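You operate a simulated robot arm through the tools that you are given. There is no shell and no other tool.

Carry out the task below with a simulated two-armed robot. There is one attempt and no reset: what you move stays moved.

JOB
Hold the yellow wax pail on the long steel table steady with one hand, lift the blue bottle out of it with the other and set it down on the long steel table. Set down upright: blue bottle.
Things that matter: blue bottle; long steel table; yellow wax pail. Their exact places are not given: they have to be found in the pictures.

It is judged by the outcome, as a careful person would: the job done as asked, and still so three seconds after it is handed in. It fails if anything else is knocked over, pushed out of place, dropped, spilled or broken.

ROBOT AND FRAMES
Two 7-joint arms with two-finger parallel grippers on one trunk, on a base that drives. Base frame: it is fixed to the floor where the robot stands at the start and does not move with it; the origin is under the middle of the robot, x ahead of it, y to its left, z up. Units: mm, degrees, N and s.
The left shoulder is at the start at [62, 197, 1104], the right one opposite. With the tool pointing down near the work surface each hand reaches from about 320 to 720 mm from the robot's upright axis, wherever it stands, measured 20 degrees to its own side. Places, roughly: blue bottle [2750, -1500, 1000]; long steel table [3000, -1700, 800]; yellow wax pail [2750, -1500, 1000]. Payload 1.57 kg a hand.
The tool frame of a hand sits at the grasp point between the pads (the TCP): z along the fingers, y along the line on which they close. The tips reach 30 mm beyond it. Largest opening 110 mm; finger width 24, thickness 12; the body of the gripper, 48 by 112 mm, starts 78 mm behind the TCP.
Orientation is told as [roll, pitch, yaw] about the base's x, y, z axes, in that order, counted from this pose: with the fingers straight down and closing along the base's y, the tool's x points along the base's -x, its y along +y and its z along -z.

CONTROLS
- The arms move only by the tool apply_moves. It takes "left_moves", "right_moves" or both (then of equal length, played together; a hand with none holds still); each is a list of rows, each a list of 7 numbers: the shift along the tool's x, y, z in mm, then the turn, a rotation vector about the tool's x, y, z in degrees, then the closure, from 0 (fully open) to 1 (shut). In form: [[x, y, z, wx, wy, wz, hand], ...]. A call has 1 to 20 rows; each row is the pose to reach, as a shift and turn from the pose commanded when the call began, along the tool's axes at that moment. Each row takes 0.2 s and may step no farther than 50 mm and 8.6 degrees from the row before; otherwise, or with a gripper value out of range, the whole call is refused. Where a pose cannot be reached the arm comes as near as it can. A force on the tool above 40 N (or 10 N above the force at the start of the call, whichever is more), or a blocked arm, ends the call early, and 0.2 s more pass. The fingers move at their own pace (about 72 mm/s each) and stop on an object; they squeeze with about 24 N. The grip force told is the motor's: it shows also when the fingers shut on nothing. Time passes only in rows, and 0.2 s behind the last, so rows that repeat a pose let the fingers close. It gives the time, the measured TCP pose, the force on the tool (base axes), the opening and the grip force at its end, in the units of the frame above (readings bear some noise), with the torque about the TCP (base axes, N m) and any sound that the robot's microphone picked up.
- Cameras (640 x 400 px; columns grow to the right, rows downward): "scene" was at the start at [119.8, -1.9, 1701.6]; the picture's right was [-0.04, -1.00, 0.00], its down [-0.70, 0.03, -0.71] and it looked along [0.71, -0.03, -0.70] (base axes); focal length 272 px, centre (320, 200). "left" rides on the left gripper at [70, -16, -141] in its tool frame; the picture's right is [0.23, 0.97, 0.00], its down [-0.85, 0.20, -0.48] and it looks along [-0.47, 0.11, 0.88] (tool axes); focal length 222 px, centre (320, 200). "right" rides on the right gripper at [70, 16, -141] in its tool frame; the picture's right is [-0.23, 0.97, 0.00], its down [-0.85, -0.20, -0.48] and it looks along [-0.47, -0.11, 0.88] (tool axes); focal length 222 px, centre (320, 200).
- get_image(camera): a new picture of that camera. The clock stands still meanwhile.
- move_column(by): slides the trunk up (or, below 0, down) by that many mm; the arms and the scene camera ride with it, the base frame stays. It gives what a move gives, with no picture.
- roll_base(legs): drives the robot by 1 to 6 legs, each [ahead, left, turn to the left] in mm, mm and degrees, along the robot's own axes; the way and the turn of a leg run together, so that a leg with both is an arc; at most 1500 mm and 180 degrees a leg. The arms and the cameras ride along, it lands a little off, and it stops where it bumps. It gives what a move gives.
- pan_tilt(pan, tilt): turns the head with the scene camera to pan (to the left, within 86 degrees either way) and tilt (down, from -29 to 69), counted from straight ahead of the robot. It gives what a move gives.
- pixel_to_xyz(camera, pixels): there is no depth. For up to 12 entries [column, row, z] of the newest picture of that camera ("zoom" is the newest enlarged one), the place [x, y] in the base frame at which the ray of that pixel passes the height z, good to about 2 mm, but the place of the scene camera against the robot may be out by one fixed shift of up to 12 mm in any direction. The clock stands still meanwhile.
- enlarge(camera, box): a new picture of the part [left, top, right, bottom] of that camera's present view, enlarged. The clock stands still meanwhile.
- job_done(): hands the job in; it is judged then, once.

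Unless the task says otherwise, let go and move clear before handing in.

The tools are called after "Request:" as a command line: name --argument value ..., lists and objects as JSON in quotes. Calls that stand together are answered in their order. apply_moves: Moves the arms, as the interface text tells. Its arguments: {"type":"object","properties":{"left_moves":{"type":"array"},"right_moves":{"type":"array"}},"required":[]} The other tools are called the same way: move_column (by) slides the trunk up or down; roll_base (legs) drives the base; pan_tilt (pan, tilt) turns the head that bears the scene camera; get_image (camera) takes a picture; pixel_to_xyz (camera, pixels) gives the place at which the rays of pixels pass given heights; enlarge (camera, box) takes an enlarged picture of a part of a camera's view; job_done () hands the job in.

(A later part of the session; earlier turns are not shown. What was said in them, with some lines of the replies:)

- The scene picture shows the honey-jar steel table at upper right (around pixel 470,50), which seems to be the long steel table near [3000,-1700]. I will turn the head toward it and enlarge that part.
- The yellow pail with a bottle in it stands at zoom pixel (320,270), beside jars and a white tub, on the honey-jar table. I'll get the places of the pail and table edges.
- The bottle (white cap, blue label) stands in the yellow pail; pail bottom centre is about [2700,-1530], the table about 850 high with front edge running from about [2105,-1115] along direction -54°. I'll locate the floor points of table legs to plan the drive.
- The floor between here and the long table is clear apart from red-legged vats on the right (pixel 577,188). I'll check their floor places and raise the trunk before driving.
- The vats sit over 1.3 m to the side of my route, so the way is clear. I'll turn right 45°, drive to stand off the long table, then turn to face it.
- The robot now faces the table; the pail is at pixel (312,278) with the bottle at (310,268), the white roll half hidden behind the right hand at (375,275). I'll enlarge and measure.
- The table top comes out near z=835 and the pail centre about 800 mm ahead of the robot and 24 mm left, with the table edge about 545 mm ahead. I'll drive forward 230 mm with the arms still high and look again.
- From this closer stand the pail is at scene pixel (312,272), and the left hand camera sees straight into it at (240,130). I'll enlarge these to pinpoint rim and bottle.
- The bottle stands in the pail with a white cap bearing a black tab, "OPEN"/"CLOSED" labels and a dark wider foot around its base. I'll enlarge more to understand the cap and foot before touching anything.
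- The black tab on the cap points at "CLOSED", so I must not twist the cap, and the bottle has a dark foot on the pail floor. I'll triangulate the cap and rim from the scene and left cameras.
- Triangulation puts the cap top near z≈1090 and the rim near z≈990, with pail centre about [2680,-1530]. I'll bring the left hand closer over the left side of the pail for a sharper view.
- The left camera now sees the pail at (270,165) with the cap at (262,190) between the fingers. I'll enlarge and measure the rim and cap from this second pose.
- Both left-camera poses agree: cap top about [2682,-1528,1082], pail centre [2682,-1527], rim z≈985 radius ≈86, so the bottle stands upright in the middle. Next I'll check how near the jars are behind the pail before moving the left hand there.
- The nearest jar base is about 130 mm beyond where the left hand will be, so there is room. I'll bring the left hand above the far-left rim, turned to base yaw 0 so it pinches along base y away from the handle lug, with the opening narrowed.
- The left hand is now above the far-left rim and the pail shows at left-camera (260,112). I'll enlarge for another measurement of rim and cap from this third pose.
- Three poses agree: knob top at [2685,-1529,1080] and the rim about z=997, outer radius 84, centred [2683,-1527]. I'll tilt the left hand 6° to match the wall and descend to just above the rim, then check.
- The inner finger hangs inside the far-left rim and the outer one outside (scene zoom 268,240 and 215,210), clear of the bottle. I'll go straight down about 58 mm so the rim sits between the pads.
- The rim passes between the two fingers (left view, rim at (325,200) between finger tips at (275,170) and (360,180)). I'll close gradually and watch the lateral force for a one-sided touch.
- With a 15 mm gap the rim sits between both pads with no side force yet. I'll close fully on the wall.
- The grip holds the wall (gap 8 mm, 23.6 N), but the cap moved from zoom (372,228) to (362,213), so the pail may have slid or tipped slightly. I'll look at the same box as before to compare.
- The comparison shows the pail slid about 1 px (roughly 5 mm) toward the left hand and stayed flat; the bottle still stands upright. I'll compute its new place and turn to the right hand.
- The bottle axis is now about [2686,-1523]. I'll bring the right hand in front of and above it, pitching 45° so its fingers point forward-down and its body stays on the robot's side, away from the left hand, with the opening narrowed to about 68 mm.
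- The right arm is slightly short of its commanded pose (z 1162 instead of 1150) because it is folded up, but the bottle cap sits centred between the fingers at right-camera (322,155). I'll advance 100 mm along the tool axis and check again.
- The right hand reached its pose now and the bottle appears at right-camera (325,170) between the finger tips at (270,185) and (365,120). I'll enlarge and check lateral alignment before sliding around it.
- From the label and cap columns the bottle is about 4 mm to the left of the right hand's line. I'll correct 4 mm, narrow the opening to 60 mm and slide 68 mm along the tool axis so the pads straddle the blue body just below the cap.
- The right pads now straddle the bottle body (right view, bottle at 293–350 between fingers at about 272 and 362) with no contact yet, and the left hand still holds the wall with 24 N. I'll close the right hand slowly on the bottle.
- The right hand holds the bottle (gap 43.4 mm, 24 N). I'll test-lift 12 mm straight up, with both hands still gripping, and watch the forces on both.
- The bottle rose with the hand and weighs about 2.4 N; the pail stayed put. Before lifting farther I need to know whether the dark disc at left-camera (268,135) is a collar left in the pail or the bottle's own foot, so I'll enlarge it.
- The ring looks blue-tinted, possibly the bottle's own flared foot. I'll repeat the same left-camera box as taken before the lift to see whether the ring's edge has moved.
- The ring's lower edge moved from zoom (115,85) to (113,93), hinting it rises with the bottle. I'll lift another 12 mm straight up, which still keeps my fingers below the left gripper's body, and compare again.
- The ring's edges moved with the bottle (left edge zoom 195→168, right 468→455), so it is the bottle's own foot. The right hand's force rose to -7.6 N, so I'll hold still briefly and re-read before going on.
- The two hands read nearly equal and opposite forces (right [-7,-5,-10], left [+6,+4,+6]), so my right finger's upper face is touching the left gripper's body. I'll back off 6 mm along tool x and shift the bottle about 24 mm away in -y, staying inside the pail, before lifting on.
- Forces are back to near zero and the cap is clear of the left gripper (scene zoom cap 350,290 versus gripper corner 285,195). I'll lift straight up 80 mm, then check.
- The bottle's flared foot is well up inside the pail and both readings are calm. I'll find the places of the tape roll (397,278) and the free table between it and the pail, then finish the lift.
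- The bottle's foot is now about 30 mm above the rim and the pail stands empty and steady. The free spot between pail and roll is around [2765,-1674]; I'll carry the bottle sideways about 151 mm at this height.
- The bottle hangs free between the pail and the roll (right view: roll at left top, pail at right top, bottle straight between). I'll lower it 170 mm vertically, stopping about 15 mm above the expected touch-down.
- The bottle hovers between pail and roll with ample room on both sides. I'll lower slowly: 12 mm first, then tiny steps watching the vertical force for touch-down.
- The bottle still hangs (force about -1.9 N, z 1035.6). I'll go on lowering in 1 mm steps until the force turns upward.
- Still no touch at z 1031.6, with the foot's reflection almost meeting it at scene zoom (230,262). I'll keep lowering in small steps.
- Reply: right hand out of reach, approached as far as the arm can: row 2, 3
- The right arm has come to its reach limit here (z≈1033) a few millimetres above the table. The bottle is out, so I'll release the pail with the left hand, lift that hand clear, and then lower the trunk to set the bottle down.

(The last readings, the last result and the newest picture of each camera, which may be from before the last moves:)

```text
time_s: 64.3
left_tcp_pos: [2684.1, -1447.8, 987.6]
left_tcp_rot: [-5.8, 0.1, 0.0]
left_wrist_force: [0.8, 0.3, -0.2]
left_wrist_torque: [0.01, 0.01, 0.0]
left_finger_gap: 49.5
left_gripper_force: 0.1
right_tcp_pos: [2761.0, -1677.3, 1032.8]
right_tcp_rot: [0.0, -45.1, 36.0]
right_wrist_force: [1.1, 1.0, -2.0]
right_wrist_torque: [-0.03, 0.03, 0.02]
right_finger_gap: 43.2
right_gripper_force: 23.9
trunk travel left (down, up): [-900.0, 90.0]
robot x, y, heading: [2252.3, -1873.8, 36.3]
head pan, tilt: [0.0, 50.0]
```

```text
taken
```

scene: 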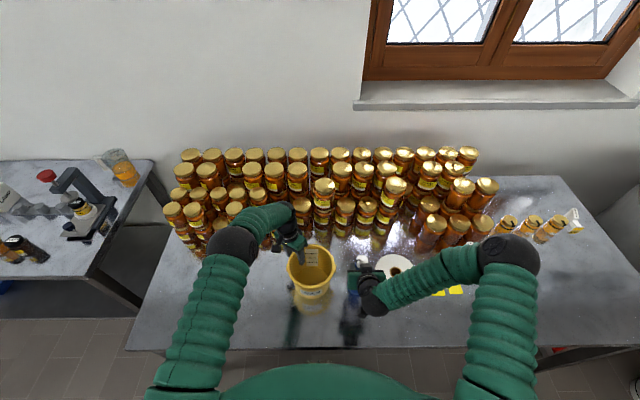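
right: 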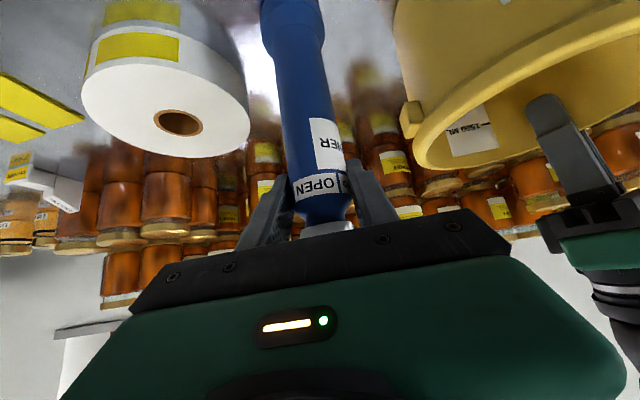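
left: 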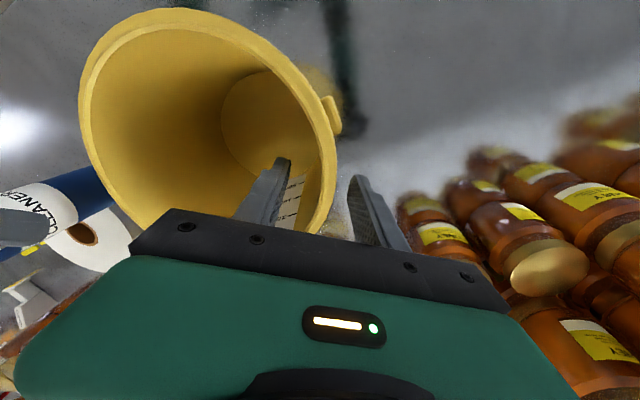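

The left fingers are open with the rim standing free between them and the pail has not moved. I'll raise the left hand straight up about 150 mm out of the pail.

Request:
apply_moves --left_moves '[[0, -1.5, -15, 0, 0, 0, 0.55], [0, -3.1, -30, 0, 0, 0, 0.55], [0, -4.7, -45, 0, 0, 0, 0.55], [0, -6.3, -60, 0, 0, 0, 0.55], [0, -8.4, -80, 0, 0, 0, 0.55], [0, -10.5, -100, 0, 0, 0, 0.55], [0, -12.6, -120, 0, 0, 0, 0.55], [0, -14.7, -140, 0, 0, 0, 0.55], [0, -15.8, -150, 0, 0, 0, 0.55], [0, -15.8, -150, 0, 0, 0, 0.55]]'

Request:
get_image --camera "left"

Request:
get_image --camera "scene"

```text
time_s: 66.5
left_tcp_pos: [2682.7, -1446.0, 1137.8]
left_tcp_rot: [-6.1, 0.0, 0.0]
left_wrist_force: [-0.5, 0.2, 0.8]
left_wrist_torque: [0.02, 0.03, -0.04]
left_finger_gap: 49.4
left_gripper_force: 0.0
right_tcp_pos: [2760.9, -1677.5, 1031.9]
right_tcp_rot: [0.1, -45.0, 36.0]
right_wrist_force: [-0.4, 0.2, -1.4]
right_wrist_torque: [-0.01, 0.02, -0.01]
right_finger_gap: 42.9
right_gripper_force: 23.7
trunk travel left (down, up): [-900.0, 90.0]
robot x, y, heading: [2254.4, -1875.7, 36.1]
head pan, tilt: [0.0, 50.0]
```

```text
taken
```

left: 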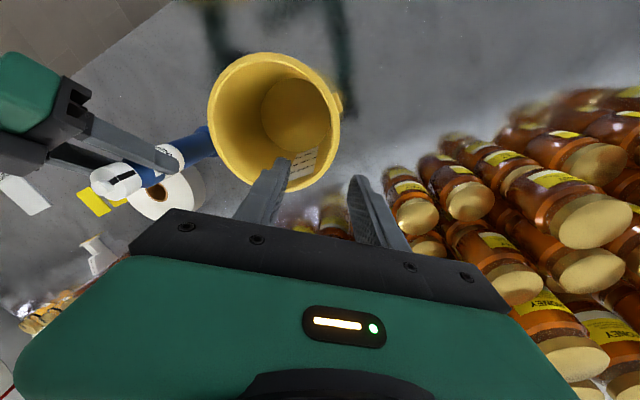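

```text
taken
```

scene: 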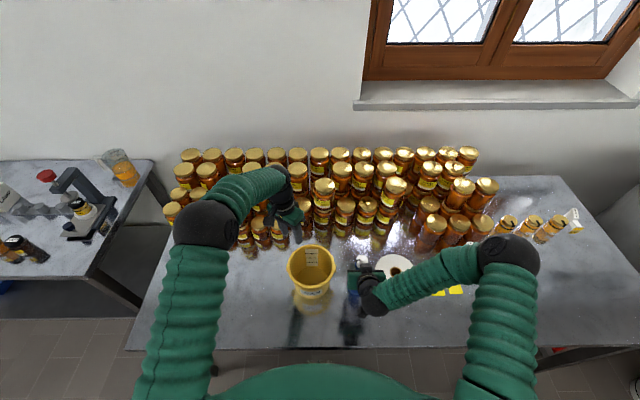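

The pail stands clear and upright at (312,272), and the left hand is well above it. I'll now lower the trunk in small steps while watching the right hand's vertical force.

Request:
move_column --by -2

Request:
move_column --by -1.5

```text
time_s: 67.0
left_tcp_pos: [2682.1, -1447.2, 1134.5]
left_tcp_rot: [-6.0, 0.0, -0.1]
left_wrist_force: [-0.3, 0.1, -0.2]
left_wrist_torque: [0.01, -0.02, -0.01]
left_finger_gap: 49.4
left_gripper_force: 0.0
right_tcp_pos: [2761.2, -1676.9, 1031.0]
right_tcp_rot: [0.0, -45.1, 36.0]
right_wrist_force: [-0.9, 0.2, -1.5]
right_wrist_torque: [0.01, -0.03, -0.01]
right_finger_gap: 43.2
right_gripper_force: 23.8
trunk travel left (down, up): [-898.0, 92.0]
robot x, y, heading: [2253.6, -1873.4, 36.0]
head pan, tilt: [0.0, 50.0]
```

```text
time_s: 67.5
left_tcp_pos: [2682.0, -1446.2, 1134.6]
left_tcp_rot: [-5.9, 0.0, 0.0]
left_wrist_force: [0.8, -0.1, 0.0]
left_wrist_torque: [-0.03, -0.02, 0.02]
left_finger_gap: 49.5
left_gripper_force: 0.0
right_tcp_pos: [2760.4, -1677.2, 1028.9]
right_tcp_rot: [0.0, -45.0, 36.0]
right_wrist_force: [-0.6, 0.3, -1.4]
right_wrist_torque: [0.01, 0.0, 0.02]
right_finger_gap: 43.3
right_gripper_force: 24.0
trunk travel left (down, up): [-897.0, 93.0]
robot x, y, heading: [2253.3, -1870.5, 35.7]
head pan, tilt: [0.0, 50.0]
```

Still hanging at z≈1029 with -1.4 N. I'll continue in small trunk steps.

Request:
move_column --by -1.5

Request:
move_column --by -1.5

Request:
enlarge --camera "scene" --box '[340, 270, 388, 300]'

Request:
enlarge --camera "left" --box '[60, 80, 260, 230]'

```text
time_s: 68.0
left_tcp_pos: [2680.6, -1446.7, 1132.7]
left_tcp_rot: [-6.0, -0.2, 0.0]
left_wrist_force: [-0.7, 0.1, 0.4]
left_wrist_torque: [0.0, 0.02, -0.01]
left_finger_gap: 49.4
left_gripper_force: 0.1
right_tcp_pos: [2760.1, -1678.7, 1028.8]
right_tcp_rot: [-0.1, -45.2, 36.1]
right_wrist_force: [-0.4, -2.7, 7.9]
right_wrist_torque: [-0.11, -0.09, -0.04]
right_finger_gap: 43.3
right_gripper_force: 23.4
trunk travel left (down, up): [-895.0, 95.0]
robot x, y, heading: [2255.7, -1871.9, 36.3]
head pan, tilt: [0.0, 50.0]
```

```text
time_s: 68.5
left_tcp_pos: [2680.6, -1447.5, 1132.3]
left_tcp_rot: [-6.0, -0.1, 0.0]
left_wrist_force: [-0.3, -0.5, -0.4]
left_wrist_torque: [-0.03, -0.02, -0.02]
left_finger_gap: 49.7
left_gripper_force: 0.0
right_tcp_pos: [2759.9, -1676.9, 1029.7]
right_tcp_rot: [-0.2, -45.2, 36.0]
right_wrist_force: [0.2, -2.0, 20.5]
right_wrist_torque: [-0.07, -0.06, -0.11]
right_finger_gap: 42.9
right_gripper_force: 23.6
trunk travel left (down, up): [-894.0, 96.0]
robot x, y, heading: [2256.1, -1871.9, 36.0]
head pan, tilt: [0.0, 50.0]
```

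```text
13.33 times, centred on (364, 285) of scene
```

zoom: 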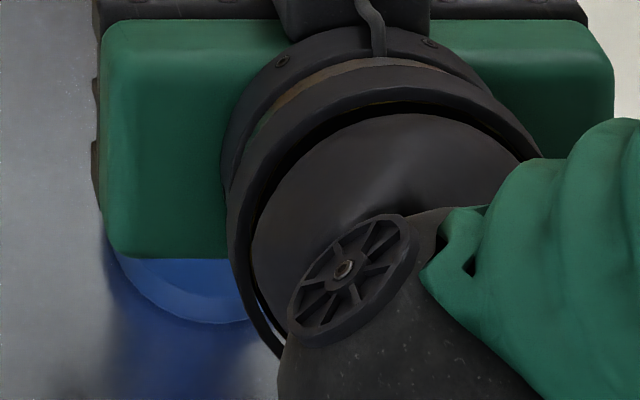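

```text
2.67 times, centred on (160, 155) of left
```

zoom: 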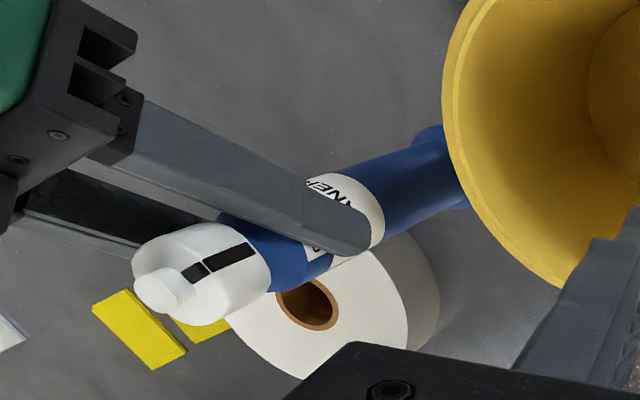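

Touch-down: the force turned to +20.5 N and the dark gap under the foot has vanished (scene zoom 190,320). I'll ease the trunk up 1.5 mm to relieve the press before releasing.

Request:
move_column --by 1.5

```text
time_s: 69.0
left_tcp_pos: [2680.6, -1447.3, 1133.1]
left_tcp_rot: [-5.8, -0.1, -0.1]
left_wrist_force: [-0.3, 0.2, 0.7]
left_wrist_torque: [0.02, 0.0, 0.0]
left_finger_gap: 49.3
left_gripper_force: 0.0
right_tcp_pos: [2758.9, -1677.5, 1028.1]
right_tcp_rot: [0.0, -45.1, 36.1]
right_wrist_force: [2.1, 1.0, 14.9]
right_wrist_torque: [0.28, -0.56, -0.08]
right_finger_gap: 43.1
right_gripper_force: 23.5
trunk travel left (down, up): [-895.0, 95.0]
robot x, y, heading: [2256.0, -1878.6, 36.2]
head pan, tilt: [0.0, 50.0]
```

Still pressing with 15 N; I'll ease up 1 mm more.

Request:
move_column --by 1

```text
time_s: 69.5
left_tcp_pos: [2680.9, -1446.0, 1133.1]
left_tcp_rot: [-5.9, 0.0, -0.1]
left_wrist_force: [-0.1, 0.2, -0.1]
left_wrist_torque: [-0.02, -0.01, 0.01]
left_finger_gap: 49.7
left_gripper_force: 0.0
right_tcp_pos: [2760.1, -1677.1, 1028.8]
right_tcp_rot: [0.0, -45.0, 36.0]
right_wrist_force: [3.0, 1.0, 7.9]
right_wrist_torque: [0.35, -0.62, -0.04]
right_finger_gap: 43.0
right_gripper_force: 23.8
trunk travel left (down, up): [-896.0, 94.0]
robot x, y, heading: [2252.6, -1872.7, 36.2]
head pan, tilt: [0.0, 50.0]
```

Down to 8 N with a small tilting torque; one more small raise, then a look before opening.

Request:
move_column --by 1

Request:
enlarge --camera "scene" --box '[340, 250, 404, 300]'

Request:
get_image --camera "right"

```text
time_s: 70.1
left_tcp_pos: [2682.1, -1446.3, 1134.2]
left_tcp_rot: [-5.9, 0.0, 0.0]
left_wrist_force: [-0.4, 0.5, 0.3]
left_wrist_torque: [0.01, 0.01, -0.01]
left_finger_gap: 49.6
left_gripper_force: 0.0
right_tcp_pos: [2759.9, -1676.8, 1028.5]
right_tcp_rot: [0.0, -44.8, 36.1]
right_wrist_force: [-0.2, 0.0, -1.0]
right_wrist_torque: [0.08, -0.1, 0.0]
right_finger_gap: 43.0
right_gripper_force: 24.3
trunk travel left (down, up): [-897.0, 93.0]
robot x, y, heading: [2253.2, -1870.3, 36.1]
head pan, tilt: [0.0, 50.0]
```

```text
8.00 times, centred on (372, 275) of scene
```

zoom: 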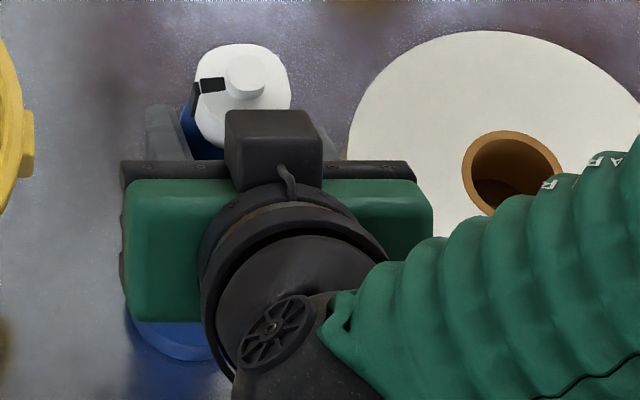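

```text
taken
```

right: 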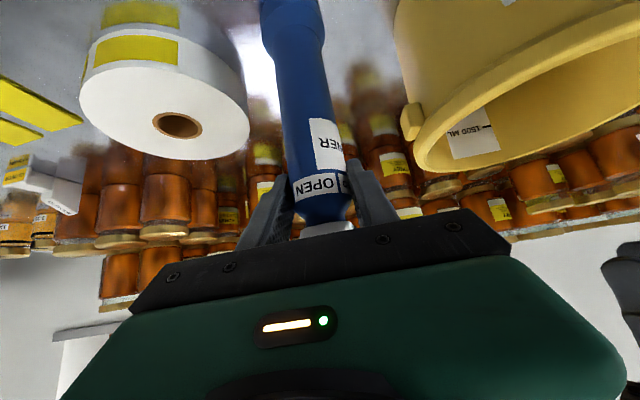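

The force reads about -1 N, so the bottle's foot just rests on the table with the hand nearly unloaded. I'll open the right fingers gently.

Request:
apply_moves --right_moves '[[0, 0, 0, 0, 0, 0, 0.58], [0, 0, 0, 0, 0, 0, 0.54], [0, 0, 0, 0, 0, 0, 0.5], [0, 0, 0, 0, 0, 0, 0.45], [0, 0, 0, 0, 0, 0, 0.42], [0, 0, 0, 0, 0, 0, 0.42]]'

Request:
get_image --camera "right"

Request:
enlarge --camera "scene" --box '[340, 250, 404, 300]'

Request:
get_image --camera "left"

```text
time_s: 71.5
left_tcp_pos: [2683.0, -1446.7, 1135.1]
left_tcp_rot: [-5.9, 0.0, 0.0]
left_wrist_force: [0.4, 1.4, -0.7]
left_wrist_torque: [0.0, -0.02, 0.0]
left_finger_gap: 49.6
left_gripper_force: 0.0
right_tcp_pos: [2759.8, -1677.9, 1030.0]
right_tcp_rot: [0.0, -45.0, 36.1]
right_wrist_force: [-0.2, 0.1, -0.4]
right_wrist_torque: [0.0, 0.0, 0.0]
right_finger_gap: 63.7
right_gripper_force: 0.1
trunk travel left (down, up): [-897.0, 93.0]
robot x, y, heading: [2251.4, -1871.2, 36.3]
head pan, tilt: [0.0, 50.0]
```

```text
taken
```

right: 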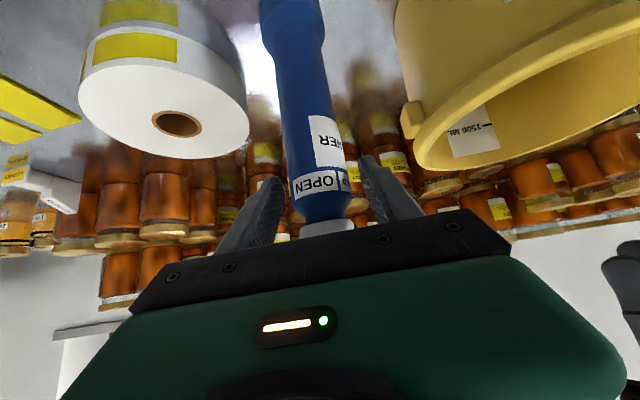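

```text
8.00 times, centred on (372, 275) of scene
```

zoom: 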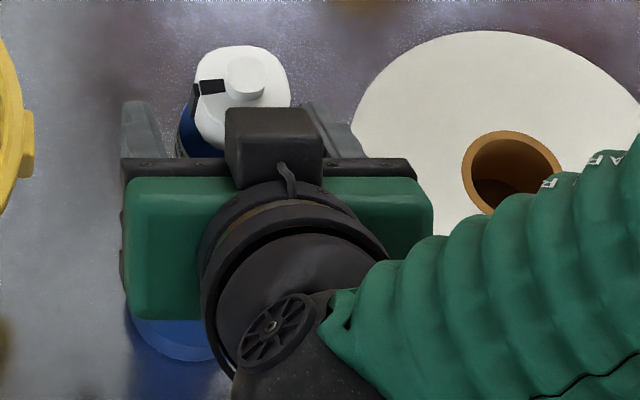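

```text
taken
```

left: 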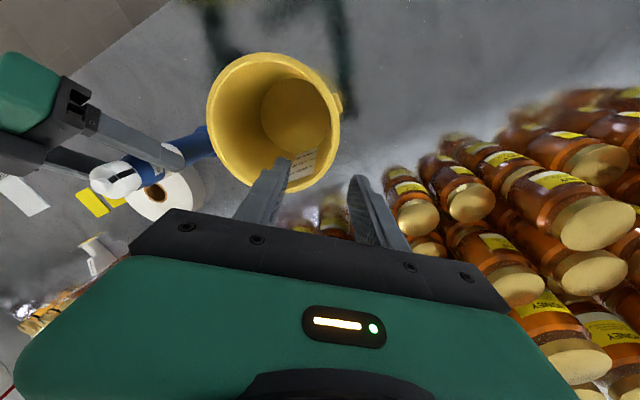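

The fingers are open (64 mm) and the bottle stands on its own, cap unchanged. I'll widen the fingers and withdraw back along the tool axis in small steps.

Request:
apply_moves --right_moves '[[0, 0, 0, 0, 0, 0, 0.3], [0, 0, -6, 0, 0, 0, 0.3], [0, 0, -14, 0, 0, 0, 0.3], [0, 0, -24, 0, 0, 0, 0.3], [0, 0, -34, 0, 0, 0, 0.3], [0, 0, -44, 0, 0, 0, 0.3], [0, 0, -54, 0, 0, 0, 0.3], [0, 0, -54, 0, 0, 0, 0.3]]'

Request:
get_image --camera "right"

Request:
get_image --camera "left"

```text
time_s: 73.3
left_tcp_pos: [2681.9, -1446.3, 1134.1]
left_tcp_rot: [-5.8, 0.0, -0.1]
left_wrist_force: [0.7, 0.0, 0.2]
left_wrist_torque: [-0.03, -0.02, 0.01]
left_finger_gap: 49.5
left_gripper_force: 0.1
right_tcp_pos: [2729.1, -1698.7, 1067.8]
right_tcp_rot: [0.0, -45.0, 36.0]
right_wrist_force: [1.0, -0.1, 0.1]
right_wrist_torque: [0.0, 0.01, -0.01]
right_finger_gap: 77.2
right_gripper_force: 0.1
trunk travel left (down, up): [-897.0, 93.0]
robot x, y, heading: [2252.8, -1874.1, 36.2]
head pan, tilt: [0.0, 50.0]
```

```text
taken
```

right: 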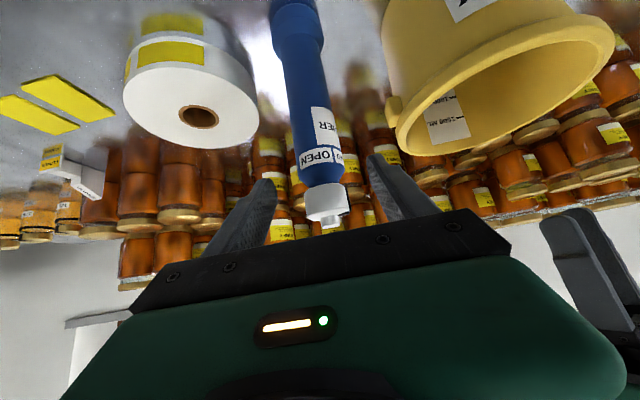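

```text
taken
```

left: 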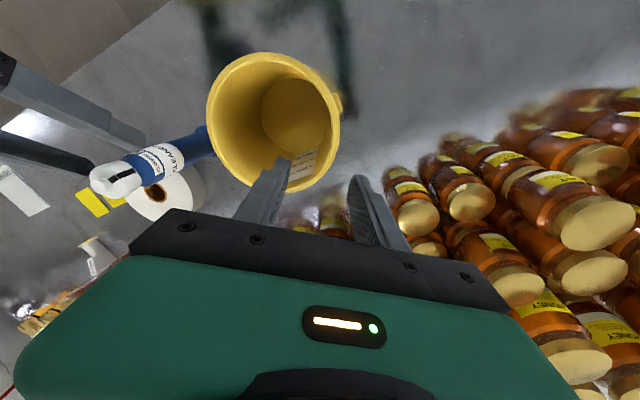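

The bottle stands upright with the fingertips now behind it. I'll pull back a little more and raise the right hand clear.

Request:
apply_moves --right_moves '[[0, 0, -10, 0, 0, 0, 0.3], [0, 0, -20, 0, 0, 0, 0.3], [0, 0, -30, 0, 0, 0, 0.3], [-10, 0, -40, 0, 0, 0, 0.3], [-20, 0, -50, 0, 0, 0, 0.3], [-32, 0, -62, 0, 0, 0, 0.3], [-46, 0, -76, 0, 0, 0, 0.3], [-60, 0, -90, 0, 0, 0, 0.3], [-60, 0, -90, 0, 0, 0, 0.3]]'

Request:
get_image --camera "right"

Request:
get_image --camera "scene"

```text
time_s: 75.3
left_tcp_pos: [2682.7, -1446.2, 1134.7]
left_tcp_rot: [-6.0, 0.1, 0.0]
left_wrist_force: [0.2, 0.3, -0.1]
left_wrist_torque: [-0.02, -0.02, 0.01]
left_finger_gap: 49.7
left_gripper_force: 0.1
right_tcp_pos: [2712.6, -1712.0, 1173.5]
right_tcp_rot: [0.1, -45.0, 36.0]
right_wrist_force: [-0.4, -0.3, -0.1]
right_wrist_torque: [-0.01, 0.01, -0.02]
right_finger_gap: 76.7
right_gripper_force: 0.1
trunk travel left (down, up): [-897.0, 93.0]
robot x, y, heading: [2253.6, -1871.2, 35.8]
head pan, tilt: [0.0, 50.0]
```

```text
taken
```

right: 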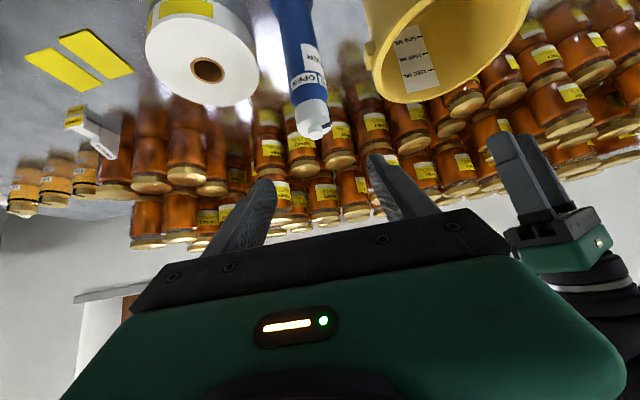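

```text
taken
```

scene: 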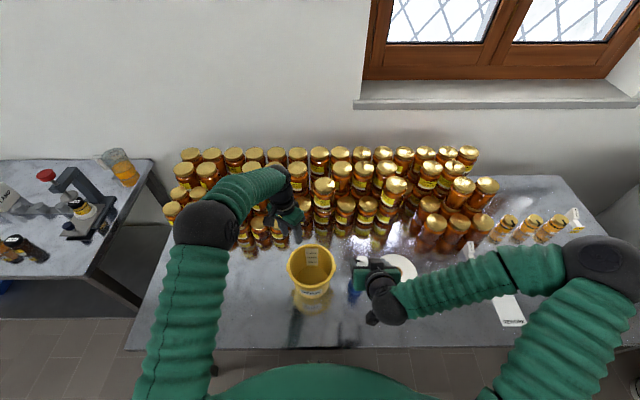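

Both hands are open and off the objects. I'll raise the trunk 80 mm so both hands are well clear, then check the bottle and pail.

Request:
move_column --by 80

Request:
apply_moves --right_moves '[[0, -20, 0, 0, 0, 0, 0.3], [0, -40, 0, 0, 0, 0, 0.3], [0, -60, 0, 0, 0, 0, 0.3], [0, -80, 0, 0, 0, 0, 0.3], [0, -100, 0, 0, 0, 0, 0.3], [0, -100, 0, 0, 0, 0, 0.3]]'

Request:
enlarge --camera "scene" --box '[270, 220, 430, 320]'

Request:
get_image --camera "scene"

Request:
get_image --camera "left"

```text
time_s: 76.4
left_tcp_pos: [2681.5, -1446.3, 1213.3]
left_tcp_rot: [-5.9, 0.0, 0.0]
left_wrist_force: [0.3, 0.6, 0.2]
left_wrist_torque: [-0.01, 0.0, -0.02]
left_finger_gap: 49.6
left_gripper_force: 0.1
right_tcp_pos: [2712.7, -1711.4, 1252.8]
right_tcp_rot: [0.0, -45.0, 36.0]
right_wrist_force: [-0.1, 1.0, 0.3]
right_wrist_torque: [0.02, 0.02, -0.02]
right_finger_gap: 77.1
right_gripper_force: 0.1
trunk travel left (down, up): [-977.0, 13.0]
robot x, y, heading: [2254.5, -1874.5, 36.2]
head pan, tilt: [0.0, 50.0]
```

```text
time_s: 77.8
left_tcp_pos: [2681.5, -1448.2, 1214.5]
left_tcp_rot: [-5.9, 0.0, 0.1]
left_wrist_force: [-0.1, 1.0, -0.5]
left_wrist_torque: [0.01, 0.01, 0.0]
left_finger_gap: 49.6
left_gripper_force: 0.0
right_tcp_pos: [2775.1, -1791.7, 1252.2]
right_tcp_rot: [0.0, -44.9, 35.9]
right_wrist_force: [0.5, 0.3, -0.2]
right_wrist_torque: [-0.02, -0.02, 0.05]
right_finger_gap: 77.2
right_gripper_force: 0.1
right hand out of reach, approached as far as the arm can: row 1, 2, 3, 4, 5, 6
trunk travel left (down, up): [-977.0, 13.0]
robot x, y, heading: [2253.5, -1874.9, 36.0]
head pan, tilt: [0.0, 50.0]
```

```text
4.00 times, centred on (350, 270) of scene
```

zoom: 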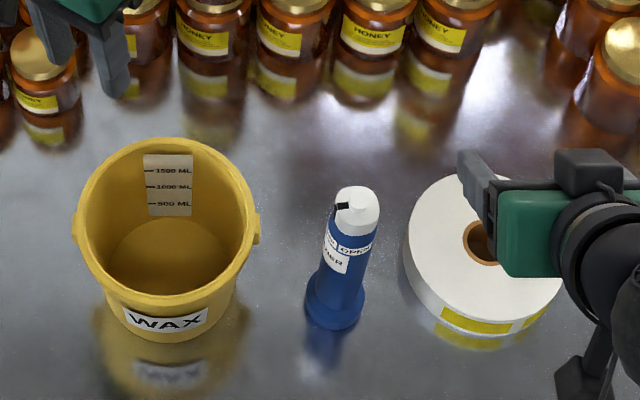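

```text
taken
```

scene: 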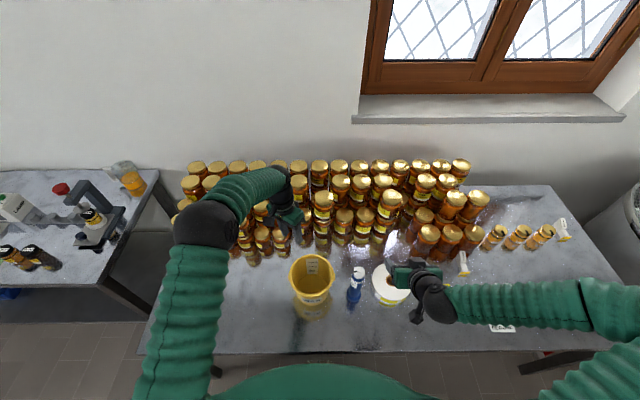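

```text
taken
```

left: 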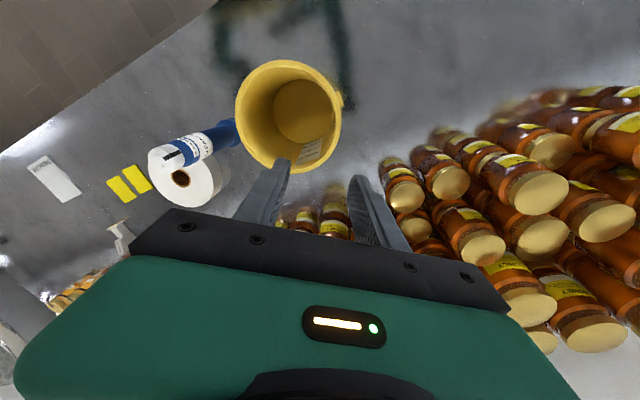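

The enlarged picture shows the blue bottle standing upright on the steel table at zoom (340,260). Its cap tab still points at CLOSED. The pail stands at (165,240) and the roll and jars are undisturbed. Both hands are open and clear, so I'm handing the job in.

Request:
job_done

```text
The job is handed in.
```

The blue bottle is out of the yellow wax pail and standing upright on the long steel table, between the pail and the tape roll. I held the pail's rim with the left hand while the right hand lifted the bottle. Both hands are open and clear, and the job has been handed in.

- **Pail moved slightly:** it slid about 5 mm on the table when the left hand closed on its rim. It stayed upright.
- **Hands touched:** partway through the lift, the right fingers briefly pressed against the left gripper at about 10 N. I backed off, moved the bottle aside within the pail and carried on. Nothing slipped or was dropped.
- **Early pail release:** the right arm reached its limit a few millimetres above the table. With the bottle already out, I released the pail and lowered the trunk to set the bottle down.

In the last pictures the bottle's cap tab still points to CLOSED. The jars and tape roll look undisturbed.
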